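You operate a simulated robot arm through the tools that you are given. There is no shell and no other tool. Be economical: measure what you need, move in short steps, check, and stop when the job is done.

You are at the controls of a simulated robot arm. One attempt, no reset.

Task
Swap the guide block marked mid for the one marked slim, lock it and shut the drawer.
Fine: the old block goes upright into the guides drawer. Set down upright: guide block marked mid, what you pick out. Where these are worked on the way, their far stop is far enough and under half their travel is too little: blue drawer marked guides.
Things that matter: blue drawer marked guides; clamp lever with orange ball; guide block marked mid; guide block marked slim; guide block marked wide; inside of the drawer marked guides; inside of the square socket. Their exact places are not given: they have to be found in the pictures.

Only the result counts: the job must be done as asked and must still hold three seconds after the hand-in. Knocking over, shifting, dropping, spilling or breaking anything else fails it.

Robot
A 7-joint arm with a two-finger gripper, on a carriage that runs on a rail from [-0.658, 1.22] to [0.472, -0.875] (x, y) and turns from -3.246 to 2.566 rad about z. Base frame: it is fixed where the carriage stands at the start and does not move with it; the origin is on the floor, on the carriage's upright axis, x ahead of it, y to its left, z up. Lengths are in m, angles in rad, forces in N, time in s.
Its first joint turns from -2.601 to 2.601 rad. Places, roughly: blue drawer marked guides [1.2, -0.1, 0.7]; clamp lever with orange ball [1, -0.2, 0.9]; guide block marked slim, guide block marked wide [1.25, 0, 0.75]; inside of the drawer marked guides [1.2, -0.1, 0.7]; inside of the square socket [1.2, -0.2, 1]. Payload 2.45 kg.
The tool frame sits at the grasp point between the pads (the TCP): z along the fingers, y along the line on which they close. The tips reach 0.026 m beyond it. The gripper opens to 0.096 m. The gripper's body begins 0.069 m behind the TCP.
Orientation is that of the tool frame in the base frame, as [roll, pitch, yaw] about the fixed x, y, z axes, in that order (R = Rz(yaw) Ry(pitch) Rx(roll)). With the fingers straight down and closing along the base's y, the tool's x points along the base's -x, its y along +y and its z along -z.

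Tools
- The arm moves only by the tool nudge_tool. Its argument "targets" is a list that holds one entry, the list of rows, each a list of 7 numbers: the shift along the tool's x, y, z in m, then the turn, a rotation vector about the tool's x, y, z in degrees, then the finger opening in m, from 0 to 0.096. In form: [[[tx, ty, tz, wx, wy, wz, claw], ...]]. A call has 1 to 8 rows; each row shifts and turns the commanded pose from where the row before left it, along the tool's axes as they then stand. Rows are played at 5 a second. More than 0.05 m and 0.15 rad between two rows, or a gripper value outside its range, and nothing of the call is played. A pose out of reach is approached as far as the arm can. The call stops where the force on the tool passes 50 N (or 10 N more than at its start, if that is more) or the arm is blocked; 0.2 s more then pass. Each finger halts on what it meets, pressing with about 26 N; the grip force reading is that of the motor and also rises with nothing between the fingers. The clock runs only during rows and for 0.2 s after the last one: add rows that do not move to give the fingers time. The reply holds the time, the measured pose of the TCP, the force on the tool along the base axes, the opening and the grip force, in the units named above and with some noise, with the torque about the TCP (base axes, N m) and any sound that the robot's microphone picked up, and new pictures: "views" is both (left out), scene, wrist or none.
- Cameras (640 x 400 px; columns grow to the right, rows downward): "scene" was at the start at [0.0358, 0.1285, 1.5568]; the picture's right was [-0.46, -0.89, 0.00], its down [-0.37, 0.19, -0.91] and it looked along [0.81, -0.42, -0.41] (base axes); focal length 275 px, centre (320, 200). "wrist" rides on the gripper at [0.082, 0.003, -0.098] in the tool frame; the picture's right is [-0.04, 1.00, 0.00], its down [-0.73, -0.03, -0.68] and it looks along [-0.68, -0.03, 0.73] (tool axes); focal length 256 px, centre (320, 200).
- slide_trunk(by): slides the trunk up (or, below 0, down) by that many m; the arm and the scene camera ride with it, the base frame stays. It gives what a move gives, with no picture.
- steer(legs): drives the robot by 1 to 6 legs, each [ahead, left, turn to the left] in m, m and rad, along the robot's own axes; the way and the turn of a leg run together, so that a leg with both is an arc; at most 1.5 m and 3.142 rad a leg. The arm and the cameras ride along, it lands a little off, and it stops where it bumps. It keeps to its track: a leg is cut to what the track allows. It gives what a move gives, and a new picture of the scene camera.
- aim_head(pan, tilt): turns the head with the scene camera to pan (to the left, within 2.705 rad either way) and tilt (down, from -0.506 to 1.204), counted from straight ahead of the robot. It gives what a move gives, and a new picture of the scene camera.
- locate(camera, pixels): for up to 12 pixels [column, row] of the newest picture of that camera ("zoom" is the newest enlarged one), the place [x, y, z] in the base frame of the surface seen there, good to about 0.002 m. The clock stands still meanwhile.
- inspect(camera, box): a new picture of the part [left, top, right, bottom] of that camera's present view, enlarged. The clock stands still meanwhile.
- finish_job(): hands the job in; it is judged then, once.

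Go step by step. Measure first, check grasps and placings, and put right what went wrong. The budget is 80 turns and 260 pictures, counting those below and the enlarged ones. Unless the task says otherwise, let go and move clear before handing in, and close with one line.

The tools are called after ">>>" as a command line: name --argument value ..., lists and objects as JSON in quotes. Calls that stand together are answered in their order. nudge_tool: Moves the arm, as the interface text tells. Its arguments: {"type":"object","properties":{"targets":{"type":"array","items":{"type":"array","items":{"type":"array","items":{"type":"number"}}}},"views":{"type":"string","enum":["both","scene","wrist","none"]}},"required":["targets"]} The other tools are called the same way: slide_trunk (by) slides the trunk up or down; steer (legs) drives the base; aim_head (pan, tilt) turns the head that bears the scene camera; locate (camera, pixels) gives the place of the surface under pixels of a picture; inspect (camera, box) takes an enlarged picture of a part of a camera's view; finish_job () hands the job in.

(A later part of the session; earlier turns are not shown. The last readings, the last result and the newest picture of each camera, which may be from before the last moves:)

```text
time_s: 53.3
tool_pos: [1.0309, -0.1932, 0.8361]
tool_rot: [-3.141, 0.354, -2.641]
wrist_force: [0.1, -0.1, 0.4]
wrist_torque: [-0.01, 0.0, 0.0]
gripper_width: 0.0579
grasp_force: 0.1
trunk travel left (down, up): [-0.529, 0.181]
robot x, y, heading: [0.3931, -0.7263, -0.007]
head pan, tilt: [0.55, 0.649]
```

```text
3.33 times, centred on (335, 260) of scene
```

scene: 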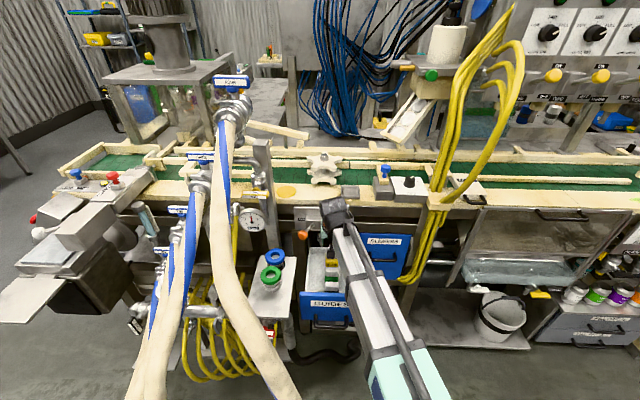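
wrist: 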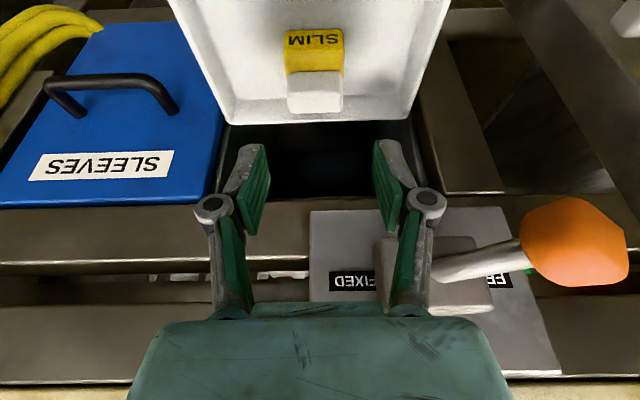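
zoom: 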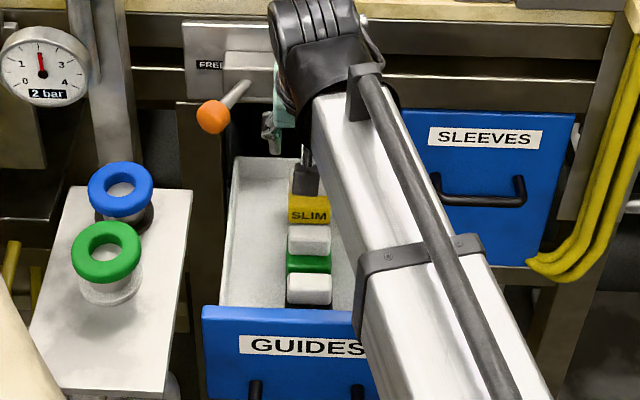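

Aligned. I'll go down 0.116 m along the fingers to straddle SLIM.

>>> nudge_tool --targets '[[[0.0006, -0.0005, 0.035, 0, 0, 0, 0.058], [0.0006, -0.0005, 0.035, 0, 0, 0, 0.058], [0.0006, 0, 0.03, 0, 0, 0, 0.058], [0.0006, 0, 0.0165, 0, 0, 0, 0.058], [0, 0, 0, 0, 0, 0, 0.058]]]'

>>> inspect --camera "wrist" --box '[200, 80, 440, 260]'

```text
time_s: 54.5
tool_pos: [1.0641, -0.1769, 0.7251]
tool_rot: [3.141, 0.353, -2.638]
wrist_force: [-0.2, 0.9, 0.6]
wrist_torque: [0.05, -0.01, 0.02]
gripper_width: 0.0578
grasp_force: 0.0
trunk travel left (down, up): [-0.529, 0.181]
robot x, y, heading: [0.3926, -0.7241, -0.013]
head pan, tilt: [0.55, 0.649]
```

scene: 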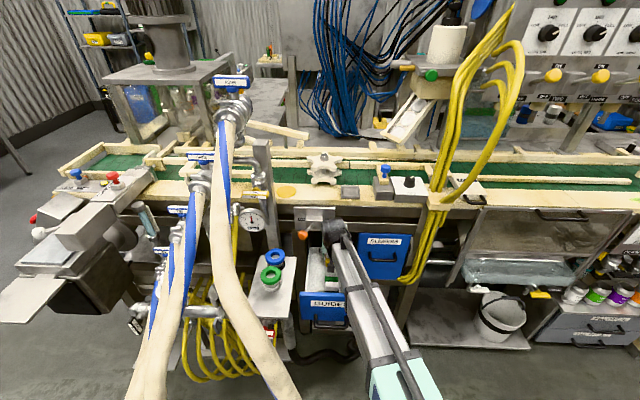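
wrist: 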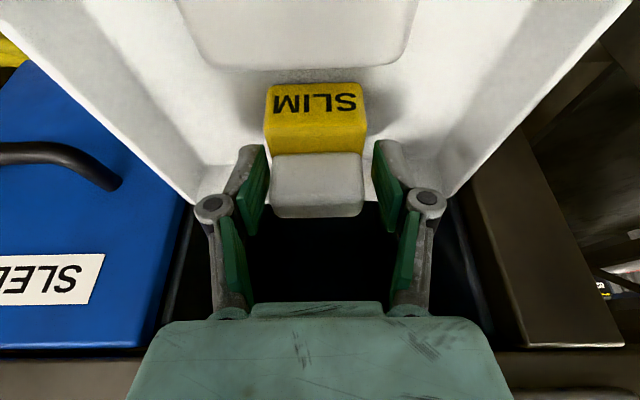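

```text
2.22 times, centred on (320, 170) of wrist
```

zoom: 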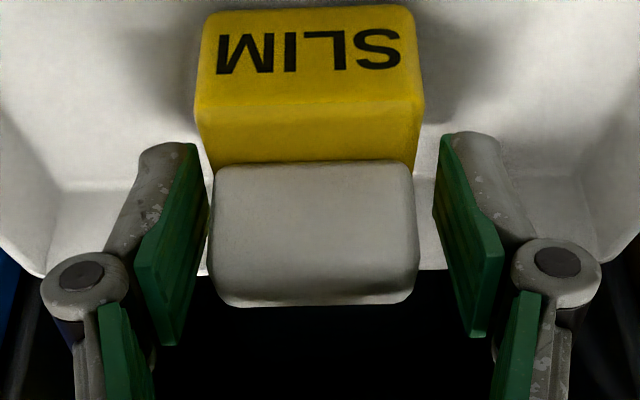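

The knob is between the pads, about 2 mm nearer the right-bench finger. I'll centre, close and lift slightly.

>>> nudge_tool --targets '[[[0, -0.002, 0, 0, 0, 0, 0.058], [0, 0, 0, 0, 0, 0, 0.0], [0, 0, 0, 0, 0, 0, 0.0], [0, 0, 0, 0, 0, 0, 0.0]]]'

>>> inspect --camera "wrist" --box '[200, 80, 440, 260]'

```text
time_s: 55.5
tool_pos: [1.0648, -0.1784, 0.725]
tool_rot: [3.14, 0.353, -2.64]
wrist_force: [-0.8, -0.5, 1.1]
wrist_torque: [0.05, 0.05, 0.0]
gripper_width: 0.0492
grasp_force: 25.7
trunk travel left (down, up): [-0.529, 0.181]
robot x, y, heading: [0.3908, -0.7216, -0.014]
head pan, tilt: [0.55, 0.649]
```

scene: 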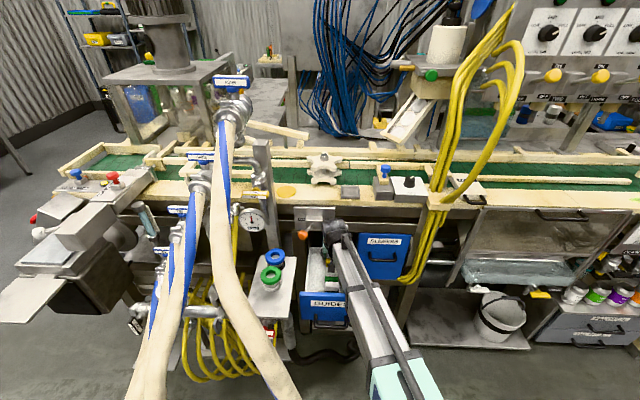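
wrist: 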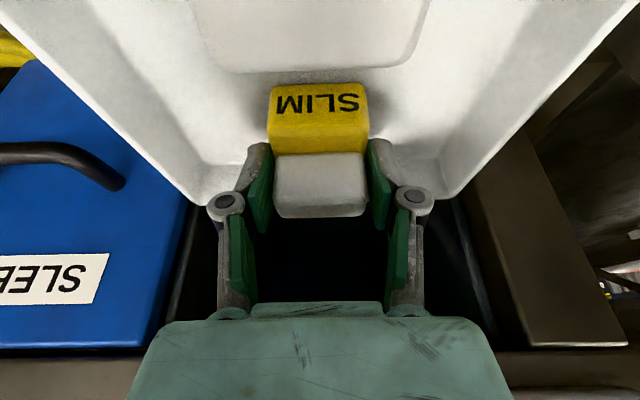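

```text
2.22 times, centred on (320, 170) of wrist
```

zoom: 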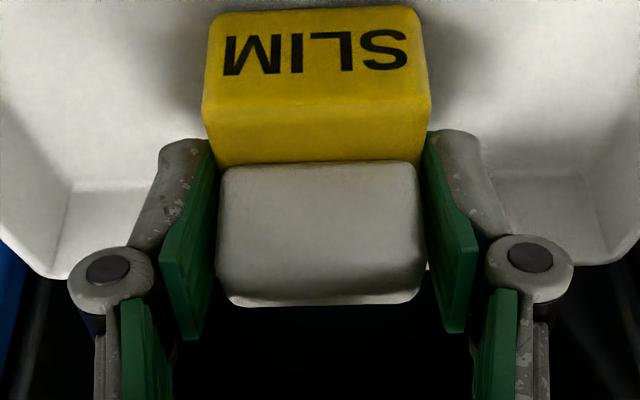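

SLIM is held (opening 0.049, on the body). I'll withdraw up along the finger direction, clear of the frame and of WIDE.

>>> nudge_tool --targets '[[[0, 0, -0.012, 0, 0, 0, 0.0], [0, 0, -0.025, 0, 0, 0, 0.0], [0, 0, -0.035, 0, 0, 0, 0.0], [0, 0, -0.035, 0, 0, 0, 0.0], [0, 0, -0.035, 0, 0, 0, 0.0]]]'

>>> inspect --camera "wrist" --box '[200, 0, 440, 260]'

```text
time_s: 56.7
tool_pos: [1.0218, -0.2027, 0.8581]
tool_rot: [-3.141, 0.352, -2.64]
wrist_force: [0.1, 0.0, -0.8]
wrist_torque: [-0.01, -0.01, 0.0]
gripper_width: 0.0494
grasp_force: 25.7
trunk travel left (down, up): [-0.529, 0.181]
robot x, y, heading: [0.3917, -0.7209, -0.008]
head pan, tilt: [0.55, 0.649]
```

scene: 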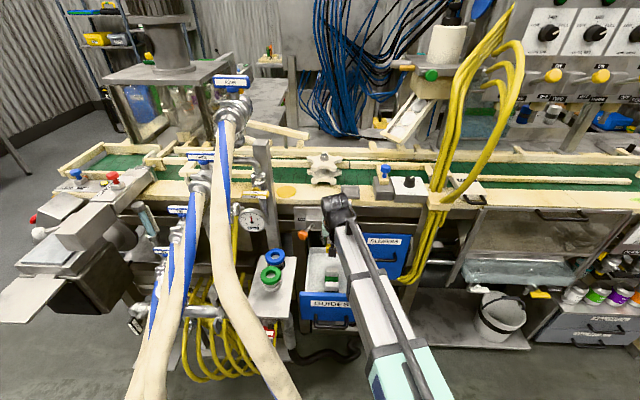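
wrist: 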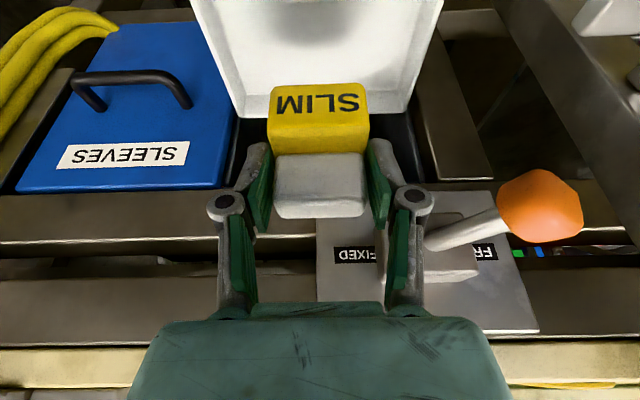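

```text
1.54 times, centred on (320, 130) of wrist
```

zoom: 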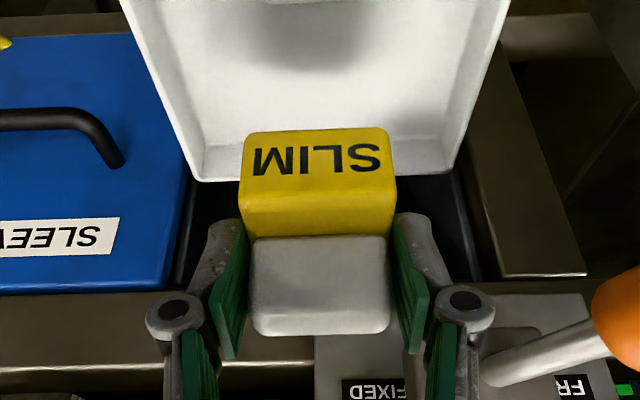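

SLIM is held steady. I'll raise 0.27 m straight up while easing 0.055 m right.

>>> nudge_tool --targets '[[[-0.0156, 0, -0.0422, 0, 0, 0, 0.0], [-0.0156, 0, -0.0422, 0, 0, 0, 0.0], [-0.0156, 0, -0.0422, 0, 0, 0, 0.0], [-0.0156, 0, -0.0422, 0, 0, 0, 0.0], [-0.0156, -0.01, -0.0422, 0, 0, 0, 0.0], [-0.0156, -0.01, -0.0422, 0, 0, 0, 0.0], [0, -0.0355, 0, 0, 0, 0, 0.0], [0, 0, 0, 0, 0, 0, 0.0]]]'

```text
time_s: 58.5
tool_pos: [1.0475, -0.2515, 1.1279]
tool_rot: [-3.141, 0.353, -2.642]
wrist_force: [0.0, -0.4, -0.8]
wrist_torque: [0.02, 0.03, -0.03]
gripper_width: 0.0491
grasp_force: 26.2
trunk travel left (down, up): [-0.529, 0.181]
robot x, y, heading: [0.3891, -0.7222, -0.01]
head pan, tilt: [0.55, 0.649]
```

scene: 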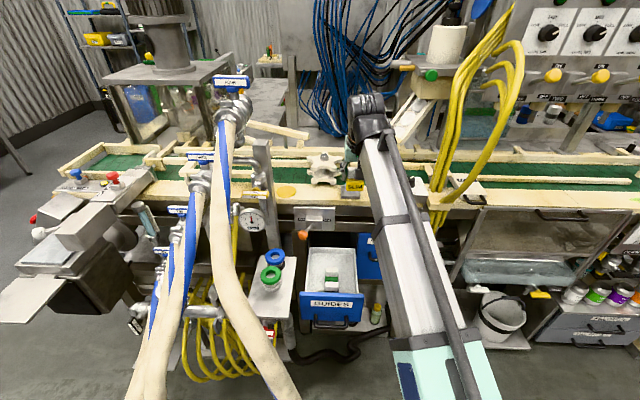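
wrist: 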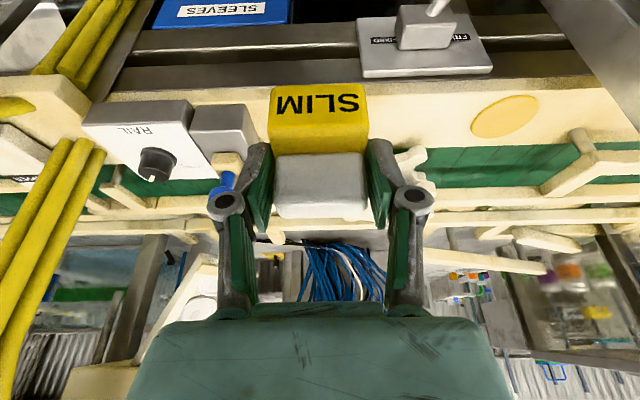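

Now forward 0.1325 m over the socket and down to hover with the block bottom near z≈1.0.

>>> nudge_tool --targets '[[[-0.0414, 0, 0.0153, 0, 0, 0, 0.0], [-0.0414, 0, 0.0153, 0, 0, 0, 0.0], [-0.0414, 0, 0.0153, 0, 0, 0, 0.0], [0.0136, 0, 0.0366, 0, 0, 0, 0.0], [0.0136, 0, 0.0366, 0, 0, 0, 0.0], [0, 0, 0, 0, 0, 0, 0.0]]]'

>>> inspect --camera "scene" --box '[325, 160, 385, 210]'

>>> inspect --camera "wrist" --box '[220, 40, 420, 220]'

```text
time_s: 59.9
tool_pos: [1.1638, -0.1879, 1.0502]
tool_rot: [3.142, 0.354, -2.641]
wrist_force: [-0.3, -0.1, 0.5]
wrist_torque: [0.03, -0.03, 0.0]
gripper_width: 0.0491
grasp_force: 26.0
trunk travel left (down, up): [-0.529, 0.181]
robot x, y, heading: [0.3938, -0.7224, -0.008]
head pan, tilt: [0.55, 0.649]
```

scene: 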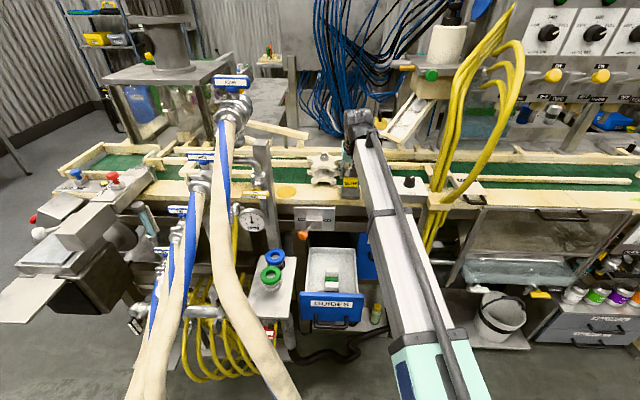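
wrist: 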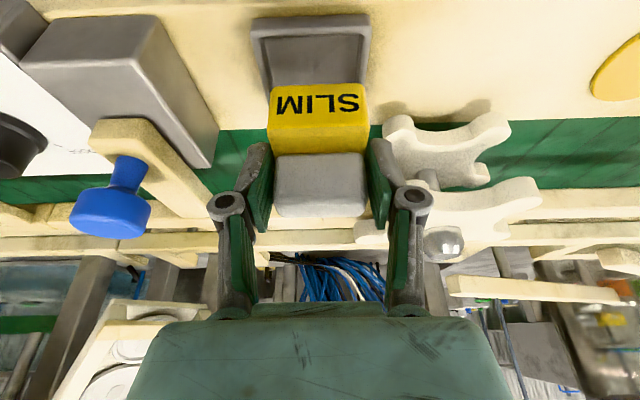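

```text
8.00 times, centred on (355, 185) of scene
```

zoom: 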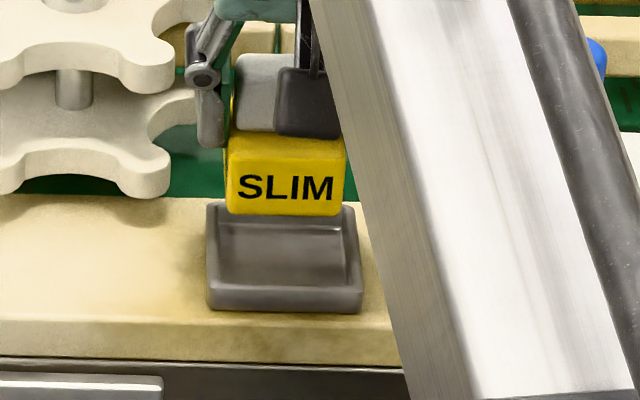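

```text
2.22 times, centred on (320, 130) of wrist
```

zoom: 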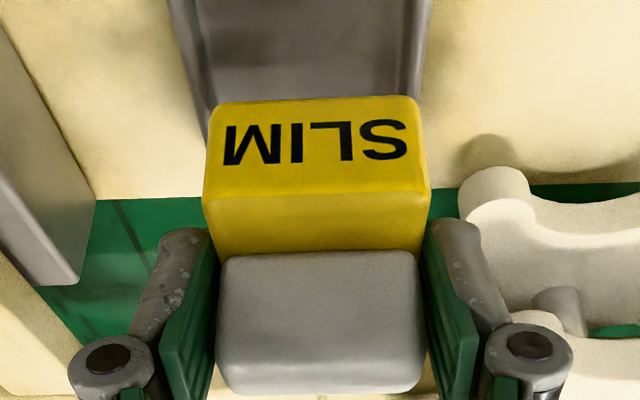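

I'll measure SLIM's front-bottom edge against the socket's inner walls in the wrist view.

>>> locate --camera "wrist" --pixels '[[258, 25], [363, 22], [310, 22], [310, 35], [310, 60], [268, 70], [358, 70], [258, 50], [366, 50], [275, 92], [362, 92], [320, 95]]'

>>> locate --camera "zoom" --pixels '[[215, 125], [418, 120], [212, 180], [422, 178], [230, 265], [412, 265], [310, 180], [310, 320], [230, 370], [410, 370], [205, 190], [428, 190]]'

```text
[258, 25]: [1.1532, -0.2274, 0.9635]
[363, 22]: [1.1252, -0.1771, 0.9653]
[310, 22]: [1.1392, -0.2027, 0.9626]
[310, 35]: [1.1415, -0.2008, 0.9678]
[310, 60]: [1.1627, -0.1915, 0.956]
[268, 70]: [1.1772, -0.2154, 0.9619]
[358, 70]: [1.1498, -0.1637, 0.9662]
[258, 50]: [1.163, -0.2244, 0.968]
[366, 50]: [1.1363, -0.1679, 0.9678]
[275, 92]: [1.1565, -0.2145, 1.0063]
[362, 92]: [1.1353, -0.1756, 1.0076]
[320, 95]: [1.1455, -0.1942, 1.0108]
```

```text
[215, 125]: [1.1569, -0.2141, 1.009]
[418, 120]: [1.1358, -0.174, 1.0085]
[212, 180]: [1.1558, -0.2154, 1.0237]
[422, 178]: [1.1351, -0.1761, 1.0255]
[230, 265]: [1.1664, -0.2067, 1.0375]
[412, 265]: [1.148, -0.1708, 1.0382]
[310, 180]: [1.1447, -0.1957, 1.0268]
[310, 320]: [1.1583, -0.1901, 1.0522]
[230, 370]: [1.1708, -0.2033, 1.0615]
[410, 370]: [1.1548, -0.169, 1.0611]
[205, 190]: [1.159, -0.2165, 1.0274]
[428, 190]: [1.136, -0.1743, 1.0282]
```

SLIM's front is at u 0.912, the same as MID had when seated, and it is centred to about 1 mm. I'll lower gently.

>>> nudge_tool --targets '[[[0.0052, -0.001, 0.0141, 0, 0, 0, 0.0], [0.0042, 0, 0.0113, 0, 0, 0, 0.0], [0.0017, 0, 0.0047, 0, 0, 0, 0.0], [0.0014, 0, 0.0038, 0, 0, 0, 0.0], [0.001, 0, 0.0028, 0, 0, 0, 0.0], [0, 0, 0, 0, 0, 0, 0.0]]]'

>>> inspect --camera "scene" --box '[325, 160, 385, 210]'

>>> inspect --camera "wrist" --box '[220, 40, 420, 220]'

```text
time_s: 61.3
tool_pos: [1.1651, -0.1889, 1.0109]
tool_rot: [3.141, 0.354, -2.642]
wrist_force: [0.1, 0.2, -0.9]
wrist_torque: [-0.04, -0.01, 0.03]
gripper_width: 0.0493
grasp_force: 26.4
trunk travel left (down, up): [-0.529, 0.181]
robot x, y, heading: [0.3972, -0.7232, -0.012]
head pan, tilt: [0.55, 0.649]
```

scene: 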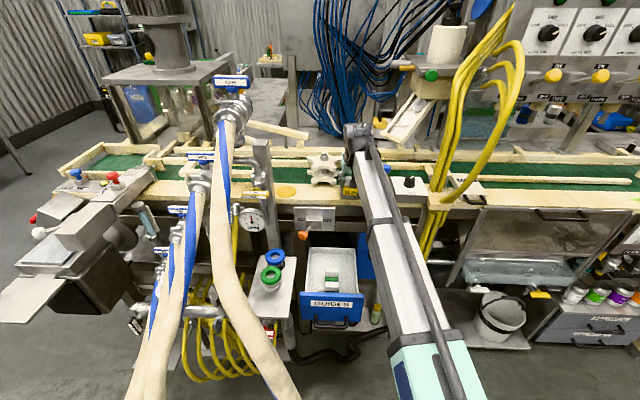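
wrist: 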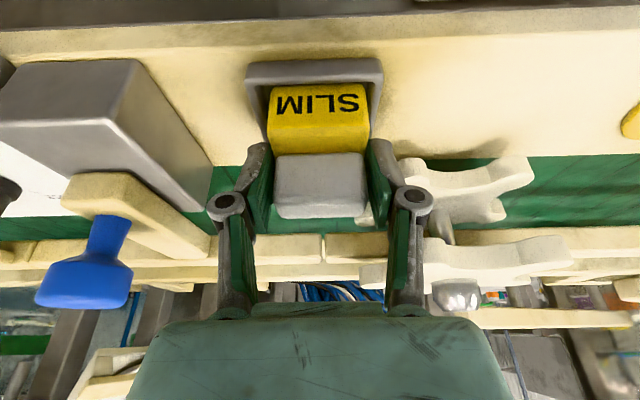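

```text
8.00 times, centred on (355, 185) of scene
```

zoom: 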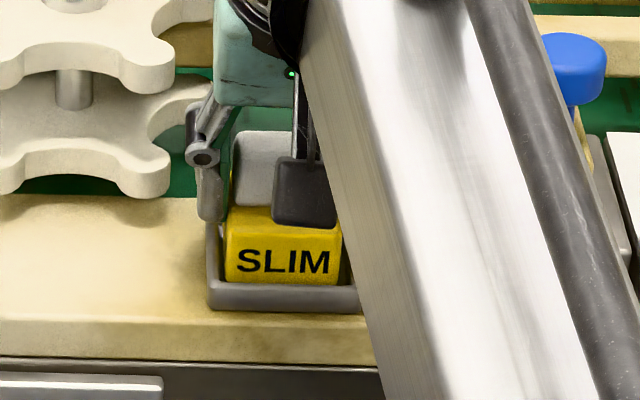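

```text
2.22 times, centred on (320, 130) of wrist
```

zoom: 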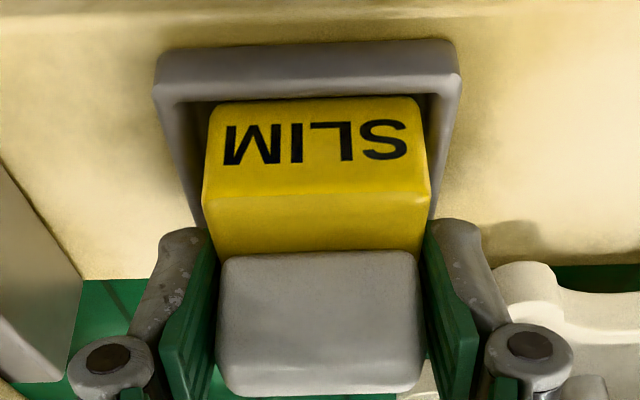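

SLIM is inside the rim with no contact yet. I'll lower the last few millimetres to touch.

>>> nudge_tool --targets '[[[0.0006, 0, 0.0015, 0, 0, 0, 0.0], [0.0006, 0, 0.0015, 0, 0, 0, 0.0], [0.0004, 0, 0.001, 0, 0, 0, 0.0], [0, 0, 0, 0, 0, 0, 0.0]]]' --views "wrist"

```text
time_s: 62.3
tool_pos: [1.1653, -0.1898, 1.0085]
tool_rot: [-3.141, 0.357, -2.641]
wrist_force: [6.3, 1.6, 17.2]
wrist_torque: [0.1, -0.22, -0.02]
gripper_width: 0.0493
grasp_force: 26.0
trunk travel left (down, up): [-0.529, 0.181]
robot x, y, heading: [0.3904, -0.7225, -0.008]
head pan, tilt: [0.55, 0.649]
```

wrist: 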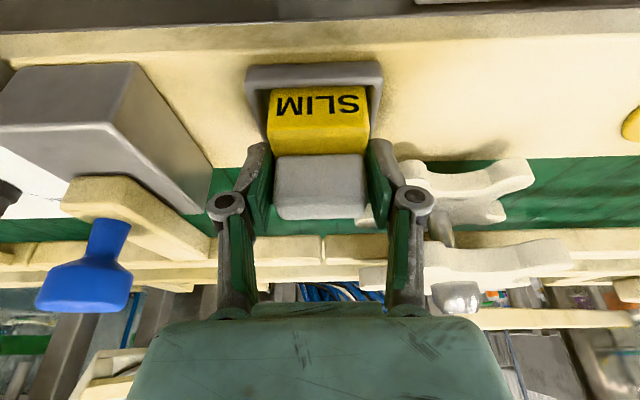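

Contact is 18 N at the expected height, so SLIM is seated. I'll release and withdraw along the fingers.

>>> nudge_tool --targets '[[[-0.0004, 0, -0.001, 0, 0, 0, 0.06], [0, 0, 0, 0, 0, 0, 0.06], [0, 0, -0.02, 0, 0, 0, 0.06], [0, 0, -0.035, 0, 0, 0, 0.06], [0, 0, -0.04, 0, 0, 0, 0.06], [0.03, 0, -0.03, 0, 0, 0, 0.06], [0.035, 0, -0.02, 0, 0, 0, 0.06]]]'

>>> inspect --camera "scene" --box '[325, 160, 385, 210]'

>>> inspect --camera "wrist" --box '[220, 40, 420, 220]'

```text
time_s: 63.9
tool_pos: [1.0656, -0.2395, 1.1227]
tool_rot: [3.14, 0.354, -2.644]
wrist_force: [0.2, 0.2, -0.6]
wrist_torque: [-0.01, -0.02, 0.01]
gripper_width: 0.0601
grasp_force: 0.1
trunk travel left (down, up): [-0.529, 0.181]
robot x, y, heading: [0.3913, -0.7255, -0.013]
head pan, tilt: [0.55, 0.649]
```

scene: 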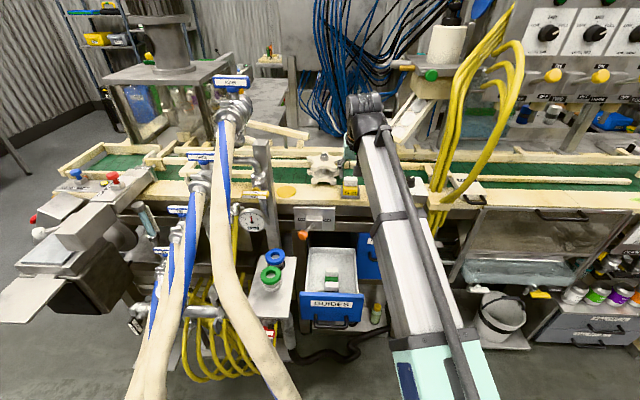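
wrist: 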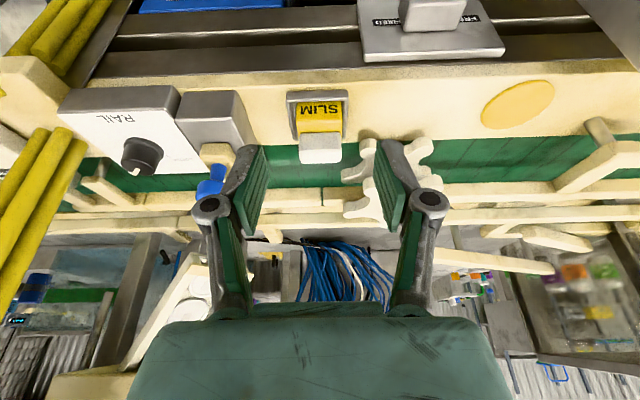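

```text
8.00 times, centred on (355, 185) of scene
```

zoom: 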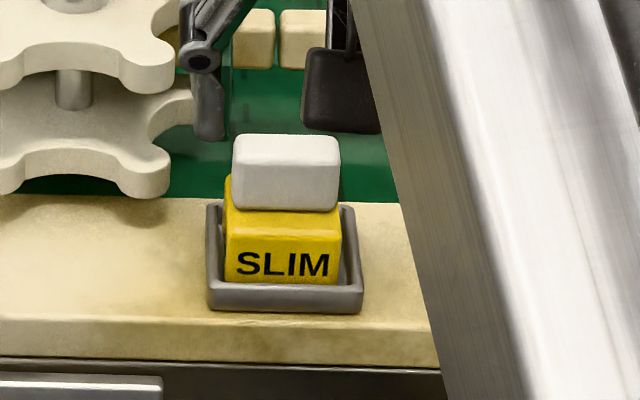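

```text
2.22 times, centred on (320, 130) of wrist
```

zoom: 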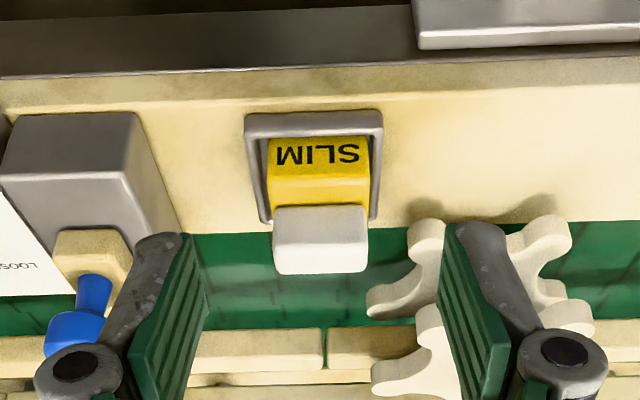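

SLIM sits square in the socket. Next is locking: I'll straddle the ball with open fingers and pull it right. First I'll check what's left of it (post, gauge).

>>> locate --camera "scene" --pixels '[[267, 170], [270, 215], [280, 240], [264, 205], [255, 228], [268, 225], [275, 258], [302, 236], [290, 192], [282, 215], [262, 150], [259, 193]]'

>>> nudge_tool --targets '[[[0, 0, 0, 0, 6.8, 0, 0.09], [0, 0, 0, 0, 6.8, 0, 0.09], [0, 0, 0, 0, 6.7, 0, 0.09], [0.03, 0.02, 0, 0, 0, 0, 0.09], [0, 0.045, 0, 0, 0, 0, 0.09], [0, 0.045, 0, 0, 0, 0, 0.09], [0, 0.045, 0.01, 0, 0, 0, 0.09], [0, 0, 0.04, 0, 0, 0, 0.09]]]'

```text
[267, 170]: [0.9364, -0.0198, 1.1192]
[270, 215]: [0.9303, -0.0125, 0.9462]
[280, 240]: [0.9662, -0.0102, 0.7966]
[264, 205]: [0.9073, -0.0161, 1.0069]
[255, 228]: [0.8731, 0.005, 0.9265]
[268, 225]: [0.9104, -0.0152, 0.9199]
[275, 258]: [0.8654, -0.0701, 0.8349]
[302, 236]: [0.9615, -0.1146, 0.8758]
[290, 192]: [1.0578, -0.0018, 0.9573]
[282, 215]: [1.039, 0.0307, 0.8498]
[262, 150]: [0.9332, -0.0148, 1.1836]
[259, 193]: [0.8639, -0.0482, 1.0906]
```

```text
time_s: 65.7
tool_pos: [0.9657, -0.1211, 1.0707]
tool_rot: [3.141, 0.001, -2.643]
wrist_force: [0.0, 0.4, 0.4]
wrist_torque: [-0.01, -0.02, -0.01]
gripper_width: 0.0898
grasp_force: 0.1
trunk travel left (down, up): [-0.529, 0.181]
robot x, y, heading: [0.3894, -0.7254, -0.013]
head pan, tilt: [0.55, 0.649]
```

scene: 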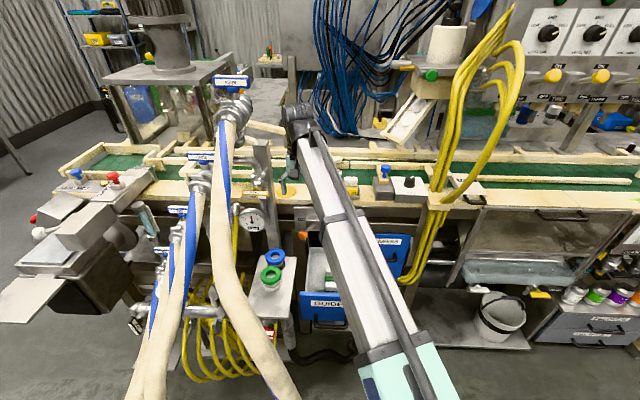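
wrist: 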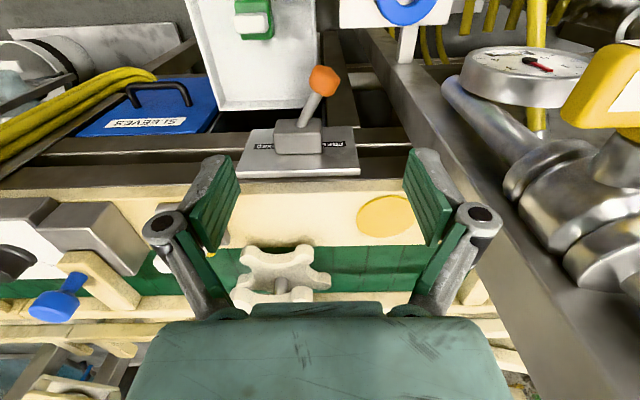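

Stuff on the left ends at t≈0.47 and the left finger will be at about 0.505. I'll descend straddling the ball.

>>> nudge_tool --targets '[[[-0.008, 0.004, 0.03, 0, 0, 0, 0.09], [0, 0, 0.045, 0, 0, 0, 0.09], [0, 0, 0.045, 0, 0, 0, 0.09], [0, 0, 0.04, 0, 0, 0, 0.09], [0, 0, 0.022, 0, 0, 0, 0.09]]]'

```text
time_s: 66.9
tool_pos: [0.9717, -0.1117, 0.887]
tool_rot: [-3.141, -0.002, -2.641]
wrist_force: [-0.2, -0.1, -0.5]
wrist_torque: [0.01, -0.01, -0.02]
gripper_width: 0.09
grasp_force: 0.0
trunk travel left (down, up): [-0.529, 0.181]
robot x, y, heading: [0.391, -0.7237, -0.013]
head pan, tilt: [0.55, 0.649]
```

scene: 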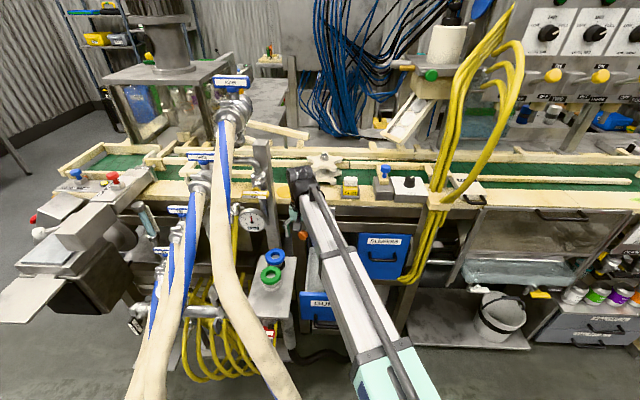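
wrist: 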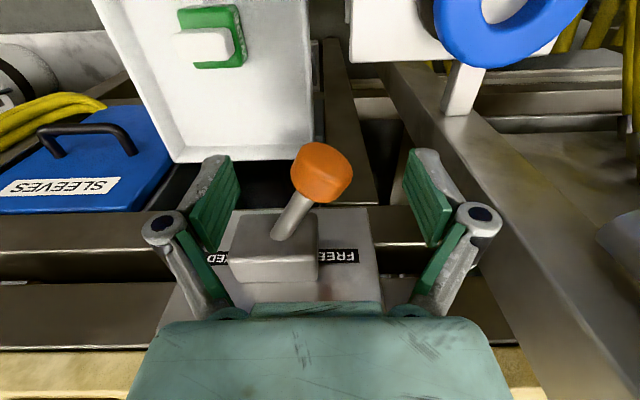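

The ball is between the fingers. I'll close on it and draw it to the right (FIXED) side.

>>> nudge_tool --targets '[[[0, 0.002, 0, 0, 0, 0, 0.03], [0, 0, 0, 0, 0, 0, 0.03], [0.004, -0.015, 0, 0, 0, 0, 0.03], [0.004, -0.015, 0, 0, 0, 0, 0.03], [-0.004, -0.015, 0, 0, 0, 0, 0.03], [-0.004, -0.015, 0, 0, 0, 0, 0.03]]]'

```text
time_s: 68.3
tool_pos: [1.0007, -0.165, 0.8886]
tool_rot: [-3.139, -0.002, -2.644]
wrist_force: [1.5, -0.7, 0.0]
wrist_torque: [0.06, 0.03, 0.01]
gripper_width: 0.0313
grasp_force: 23.9
trunk travel left (down, up): [-0.529, 0.181]
robot x, y, heading: [0.3918, -0.7301, -0.013]
head pan, tilt: [0.55, 0.649]
```

scene: 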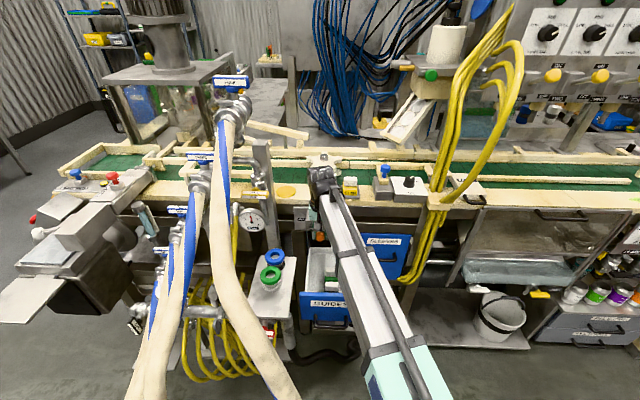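
wrist: 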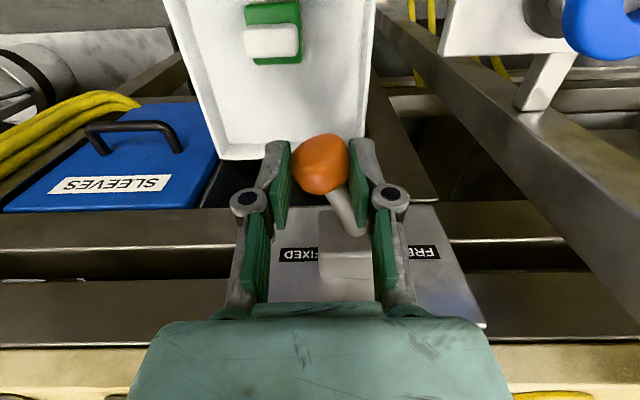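

The lever is now on the FIXED side. I'll press on to its stop.

>>> nudge_tool --targets '[[[-0.002, -0.006, 0, 0, 0, 0, 0.03], [0, -0.006, 0, 0, 0, 0, 0.03], [0, -0.006, 0, 0, 0, 0, 0.03], [0, -0.004, 0, 0, 0, 0, 0.03]]]'

>>> inspect --camera "scene" --box '[285, 165, 405, 255]'

```text
time_s: 69.3
tool_pos: [1.0103, -0.1778, 0.8879]
tool_rot: [3.139, 0.0, -2.64]
wrist_force: [-3.6, 21.0, -3.7]
wrist_torque: [0.37, -0.04, -0.11]
gripper_width: 0.0431
grasp_force: 10.0
trunk travel left (down, up): [-0.529, 0.181]
robot x, y, heading: [0.3901, -0.7263, -0.005]
head pan, tilt: [0.55, 0.649]
```

scene: 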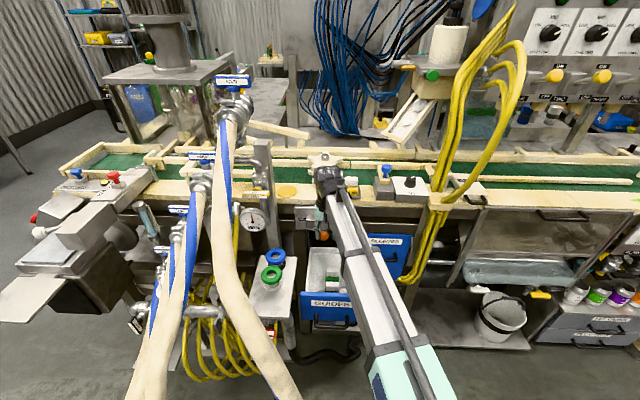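
wrist: 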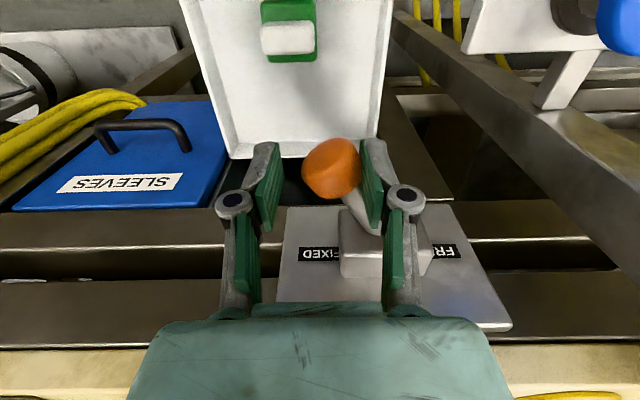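

```text
4.44 times, centred on (345, 210) of scene
```

zoom: 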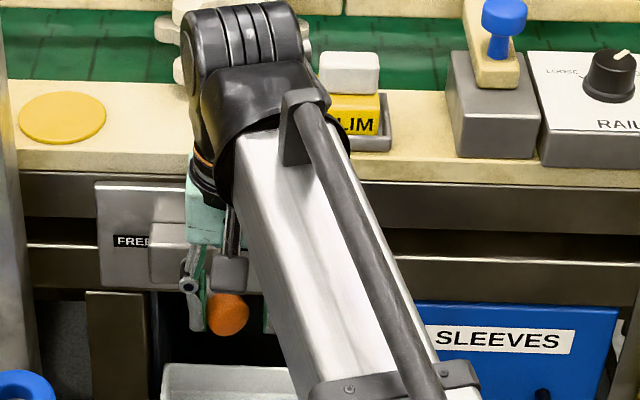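

Firm stop at 21 N with the lever on FIXED. I'll open and rise clear, then check the lever.

>>> nudge_tool --targets '[[[0, 0.005, 0, 0, 0, 0, 0.08], [0, 0.005, 0, 0, 0, 0, 0.08], [0, 0, -0.04, 0, 0, 0, 0.08], [0.02, 0, -0.04, 0, 0, 0, 0.08], [0.03, -0.02, -0.03, 0, 0, 0, 0.04], [0.03, -0.03, 0, 0, 0, 0, 0.0]]]'

>>> inspect --camera "wrist" --box '[200, 60, 520, 260]'

>>> inspect --camera "scene" --box '[285, 165, 405, 335]'

```text
time_s: 70.7
tool_pos: [0.9614, -0.2564, 0.9979]
tool_rot: [3.141, -0.002, -2.641]
wrist_force: [-0.3, -0.1, 1.0]
wrist_torque: [0.02, -0.01, 0.02]
gripper_width: 0.0
grasp_force: 26.2
trunk travel left (down, up): [-0.529, 0.181]
robot x, y, heading: [0.3921, -0.7242, -0.007]
head pan, tilt: [0.55, 0.649]
```

scene: 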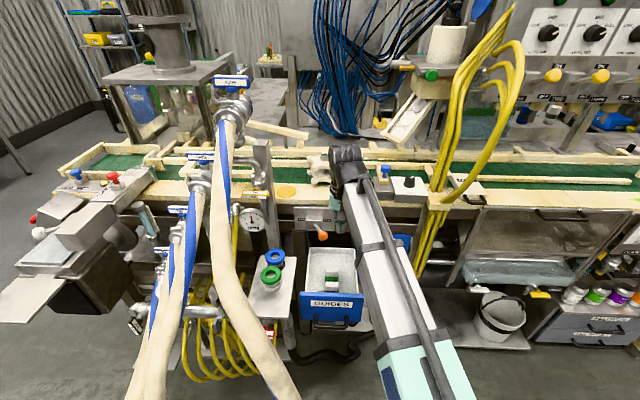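
wrist: 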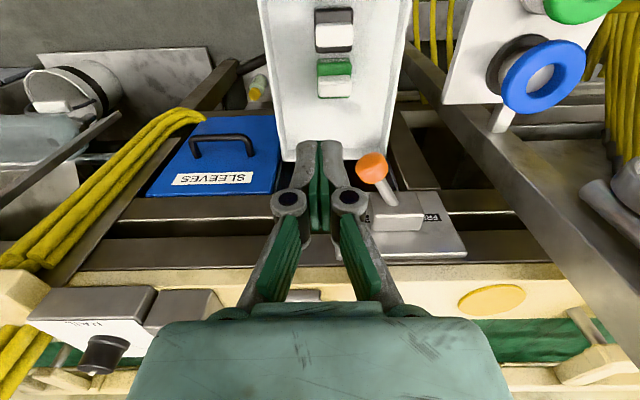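

```text
2.00 times, centred on (360, 160) of wrist
```

zoom: 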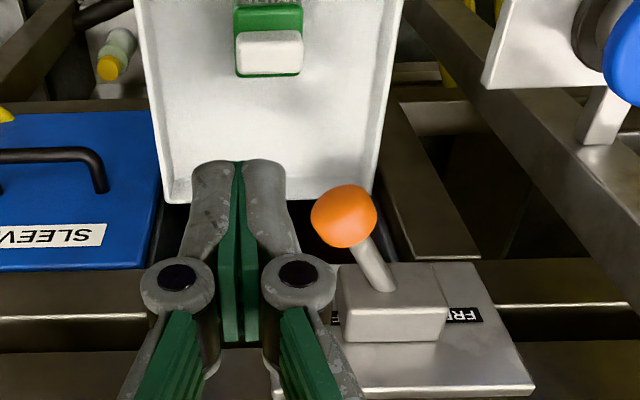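

```text
2.35 times, centred on (345, 250) of scene
```

zoom: 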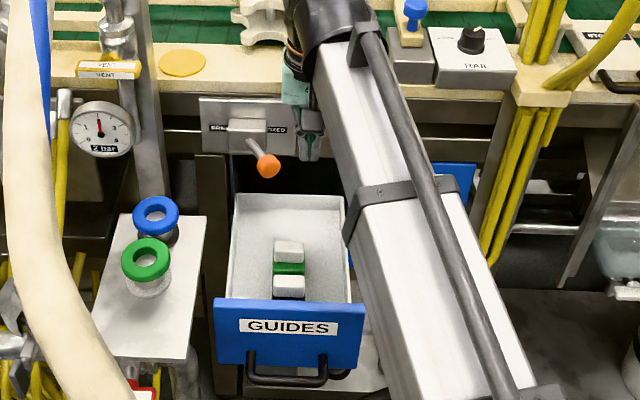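

The lever points to FIXED. I'll compare the ball's place with the start (0.997,-0.173,0.884), and recheck the drawer's front panel position.

>>> locate --camera "scene" --pixels '[[323, 234], [323, 236], [332, 294], [332, 304], [332, 326], [314, 326], [348, 322], [336, 270], [336, 286]]'

```text
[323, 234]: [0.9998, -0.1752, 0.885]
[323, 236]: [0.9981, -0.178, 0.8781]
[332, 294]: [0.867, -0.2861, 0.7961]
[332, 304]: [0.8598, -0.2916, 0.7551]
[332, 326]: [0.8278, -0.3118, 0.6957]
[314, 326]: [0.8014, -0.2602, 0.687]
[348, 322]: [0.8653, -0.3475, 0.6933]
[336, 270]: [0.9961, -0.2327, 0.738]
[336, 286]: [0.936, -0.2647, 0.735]
```

The lever is back at its original FIXED place. To shut the drawer I'll first go outside the front panel, above the handle, at t≈0.70 (right of the ball).

>>> nudge_tool --targets '[[[0.045, -0.005, 0, 0, 0, 0, 0], [0.045, -0.005, 0, 0, 0, 0, 0], [0.045, -0.005, 0.01, 0, 0, 0, 0], [0, 0, 0.04, 0, 0, 0, 0], [0, 0, 0.04, 0, 0, 0, 0]]]'

```text
time_s: 71.9
tool_pos: [0.847, -0.335, 0.9101]
tool_rot: [3.14, 0.0, -2.64]
wrist_force: [0.0, -0.1, -0.1]
wrist_torque: [0.04, 0.0, 0.03]
gripper_width: 0.0
grasp_force: 26.2
trunk travel left (down, up): [-0.529, 0.181]
robot x, y, heading: [0.3919, -0.7281, -0.007]
head pan, tilt: [0.55, 0.649]
```

scene: 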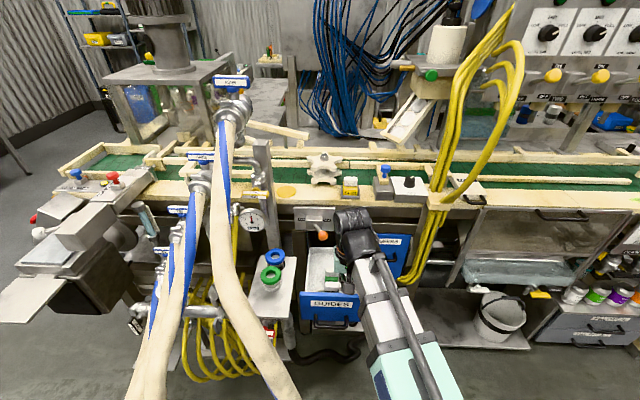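
wrist: 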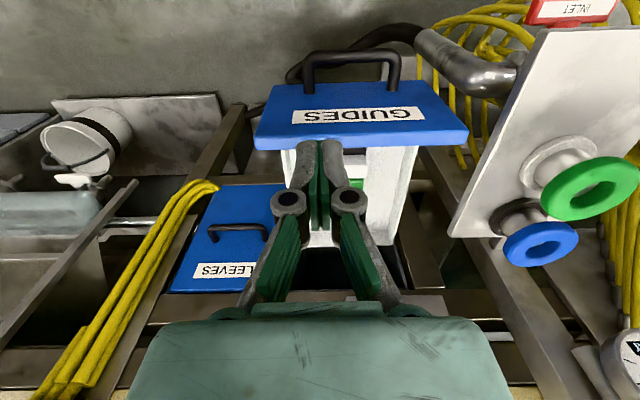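

The tool is at u 0.584 (panel face 0.6155), t 0.70. I'll go down beside the face and push inward about 0.13 m.

>>> nudge_tool --targets '[[[0, 0, 0.045, 0, 0, 0, 0], [0, 0, 0.045, 0, 0, 0, 0], [0, 0, 0.045, 0, 0, 0, 0], [0, 0, 0.013, 0, 0, 0, 0], [-0.025, 0, 0, 0, 0, 0, 0], [-0.03, 0, 0, 0, 0, 0, 0]]]'

```text
time_s: 73.3
tool_pos: [0.8972, -0.3058, 0.7599]
tool_rot: [-3.141, 0.0, -2.639]
wrist_force: [0.2, -0.4, -0.1]
wrist_torque: [-0.02, -0.01, -0.03]
gripper_width: 0.0003
grasp_force: 29.0
trunk travel left (down, up): [-0.529, 0.181]
robot x, y, heading: [0.3884, -0.7259, -0.008]
head pan, tilt: [0.55, 0.649]
```

scene: 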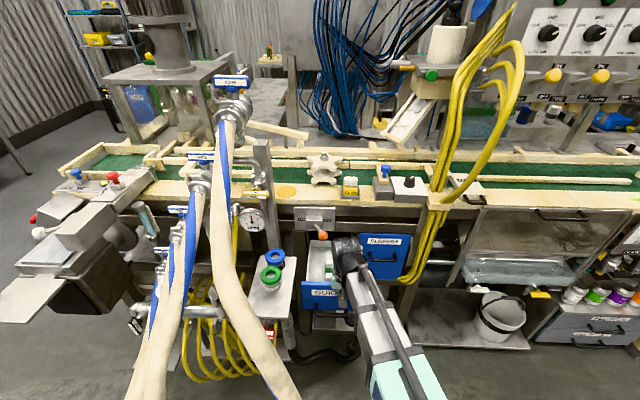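
wrist: 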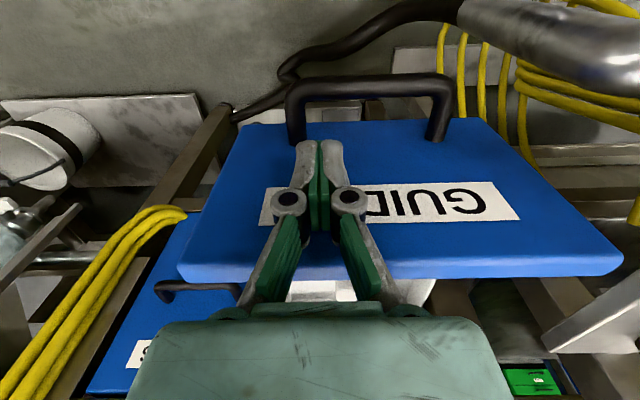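

The panel is moving with little force. I'll continue steadily.

>>> nudge_tool --targets '[[[-0.02, 0, 0, 0, 0, 0, 0], [-0.02, 0, 0, 0, 0, 0, 0], [-0.02, 0, 0, 0, 0, 0, 0], [-0.02, 0, 0, 0, 0, 0, 0], [-0.01, 0, 0, 0, 0, 0, 0]]]'

>>> inspect --camera "scene" --box '[285, 185, 405, 305]'

```text
time_s: 74.5
tool_pos: [0.9756, -0.264, 0.7623]
tool_rot: [3.14, 0.0, -2.64]
wrist_force: [0.5, 0.1, 0.0]
wrist_torque: [-0.02, -0.02, 0.01]
gripper_width: 0.0003
grasp_force: 28.9
trunk travel left (down, up): [-0.529, 0.181]
robot x, y, heading: [0.3923, -0.7268, -0.01]
head pan, tilt: [0.55, 0.649]
```

scene: 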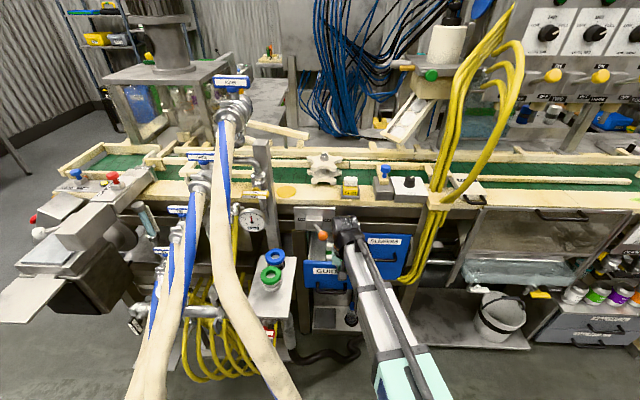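
wrist: 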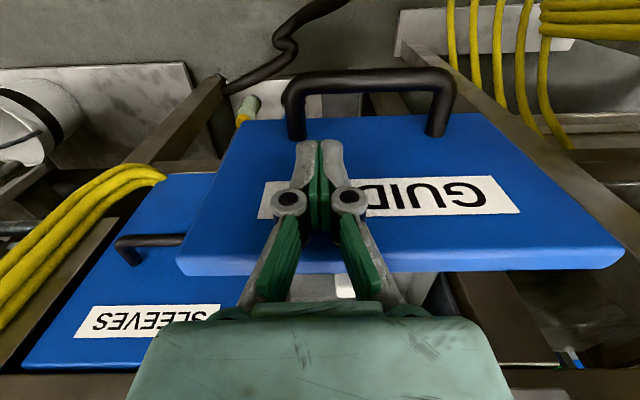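

```text
3.33 times, centred on (345, 245) of scene
```

zoom: 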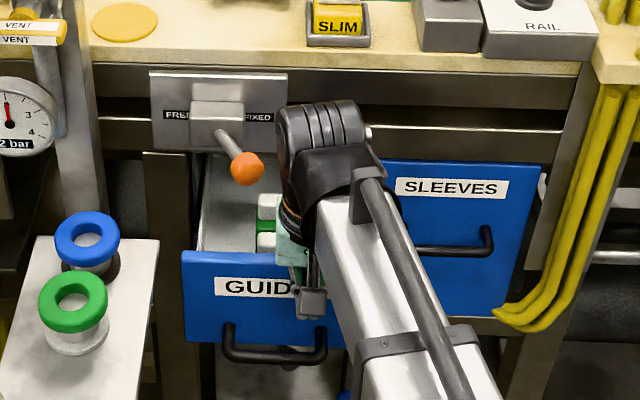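

The face is at about u 0.745. For the last part I'll back off, tilt the hand 40° so it clears the bench edge, and shift right of the lever ball.

>>> nudge_tool --targets '[[[0.045, 0, 0, 0, 0, 0, 0], [0.01, -0.008, 0, 0, -8, 0, 0], [0, -0.009, 0, 0, -8, 0, 0], [0, 0, 0, 0, -8, 0, 0], [0, 0, 0, 0, -8, 0, 0], [0, 0, 0, 0, -8, 0, 0]]]'

```text
time_s: 75.9
tool_pos: [0.9354, -0.3038, 0.7606]
tool_rot: [-3.141, 0.7, -2.64]
wrist_force: [0.6, -0.5, -0.2]
wrist_torque: [-0.01, -0.01, -0.01]
gripper_width: 0.0
grasp_force: 28.3
trunk travel left (down, up): [-0.529, 0.181]
robot x, y, heading: [0.3936, -0.7248, -0.009]
head pan, tilt: [0.55, 0.649]
```

scene: 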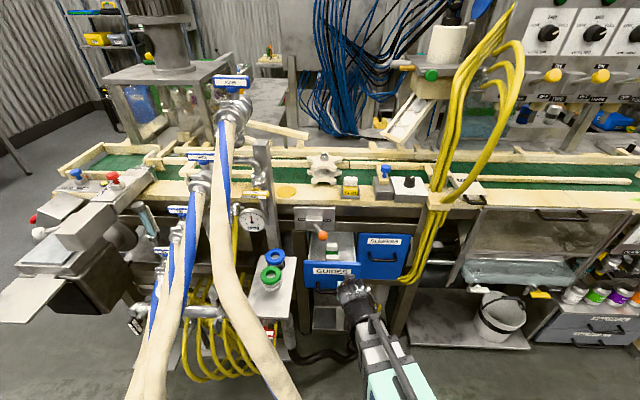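
wrist: 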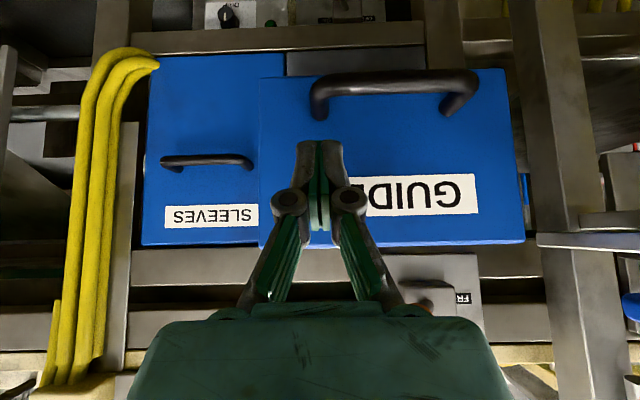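

Good pose: u 0.676, t 0.714. I'll push straight in.

>>> nudge_tool --targets '[[[-0.0199, 0, 0.0167, 0, 0, 0, 0], [-0.0184, 0, 0.0154, 0, 0, 0, 0], [-0.0153, 0, 0.0129, 0, 0, 0, 0], [-0.0153, 0, 0.0129, 0, 0, 0, 0], [-0.0153, 0, 0.0129, 0, 0, 0, 0], [-0.0153, 0, 0.0129, 0, 0, 0, 0], [-0.0115, 0, 0.0096, 0, 0, 0, 0]]]'

>>> inspect --camera "scene" --box '[285, 185, 405, 305]'

```text
time_s: 77.5
tool_pos: [1.063, -0.2357, 0.7621]
tool_rot: [-3.141, 0.697, -2.64]
wrist_force: [-0.4, 0.8, 0.4]
wrist_torque: [0.05, 0.0, -0.01]
gripper_width: 0.0
grasp_force: 28.5
trunk travel left (down, up): [-0.529, 0.181]
robot x, y, heading: [0.3928, -0.7244, -0.008]
head pan, tilt: [0.55, 0.649]
```

scene: 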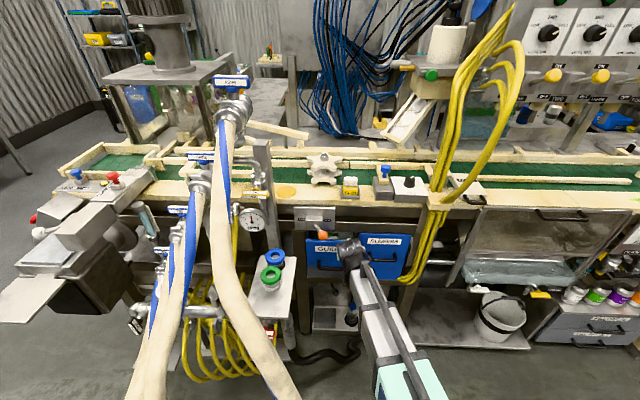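
wrist: 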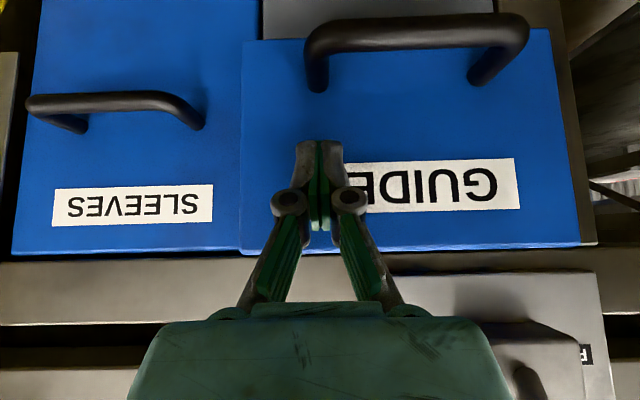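

```text
3.33 times, centred on (345, 245) of scene
```

zoom: 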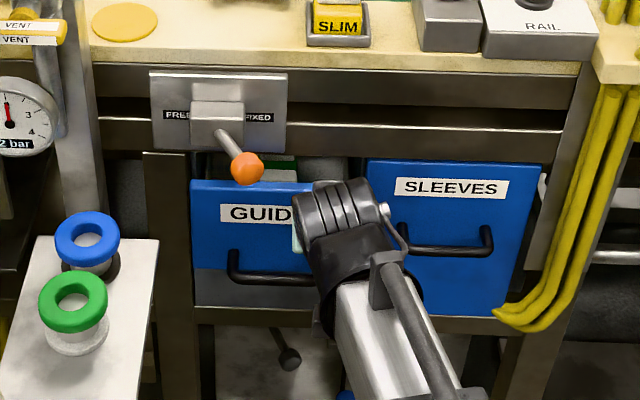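

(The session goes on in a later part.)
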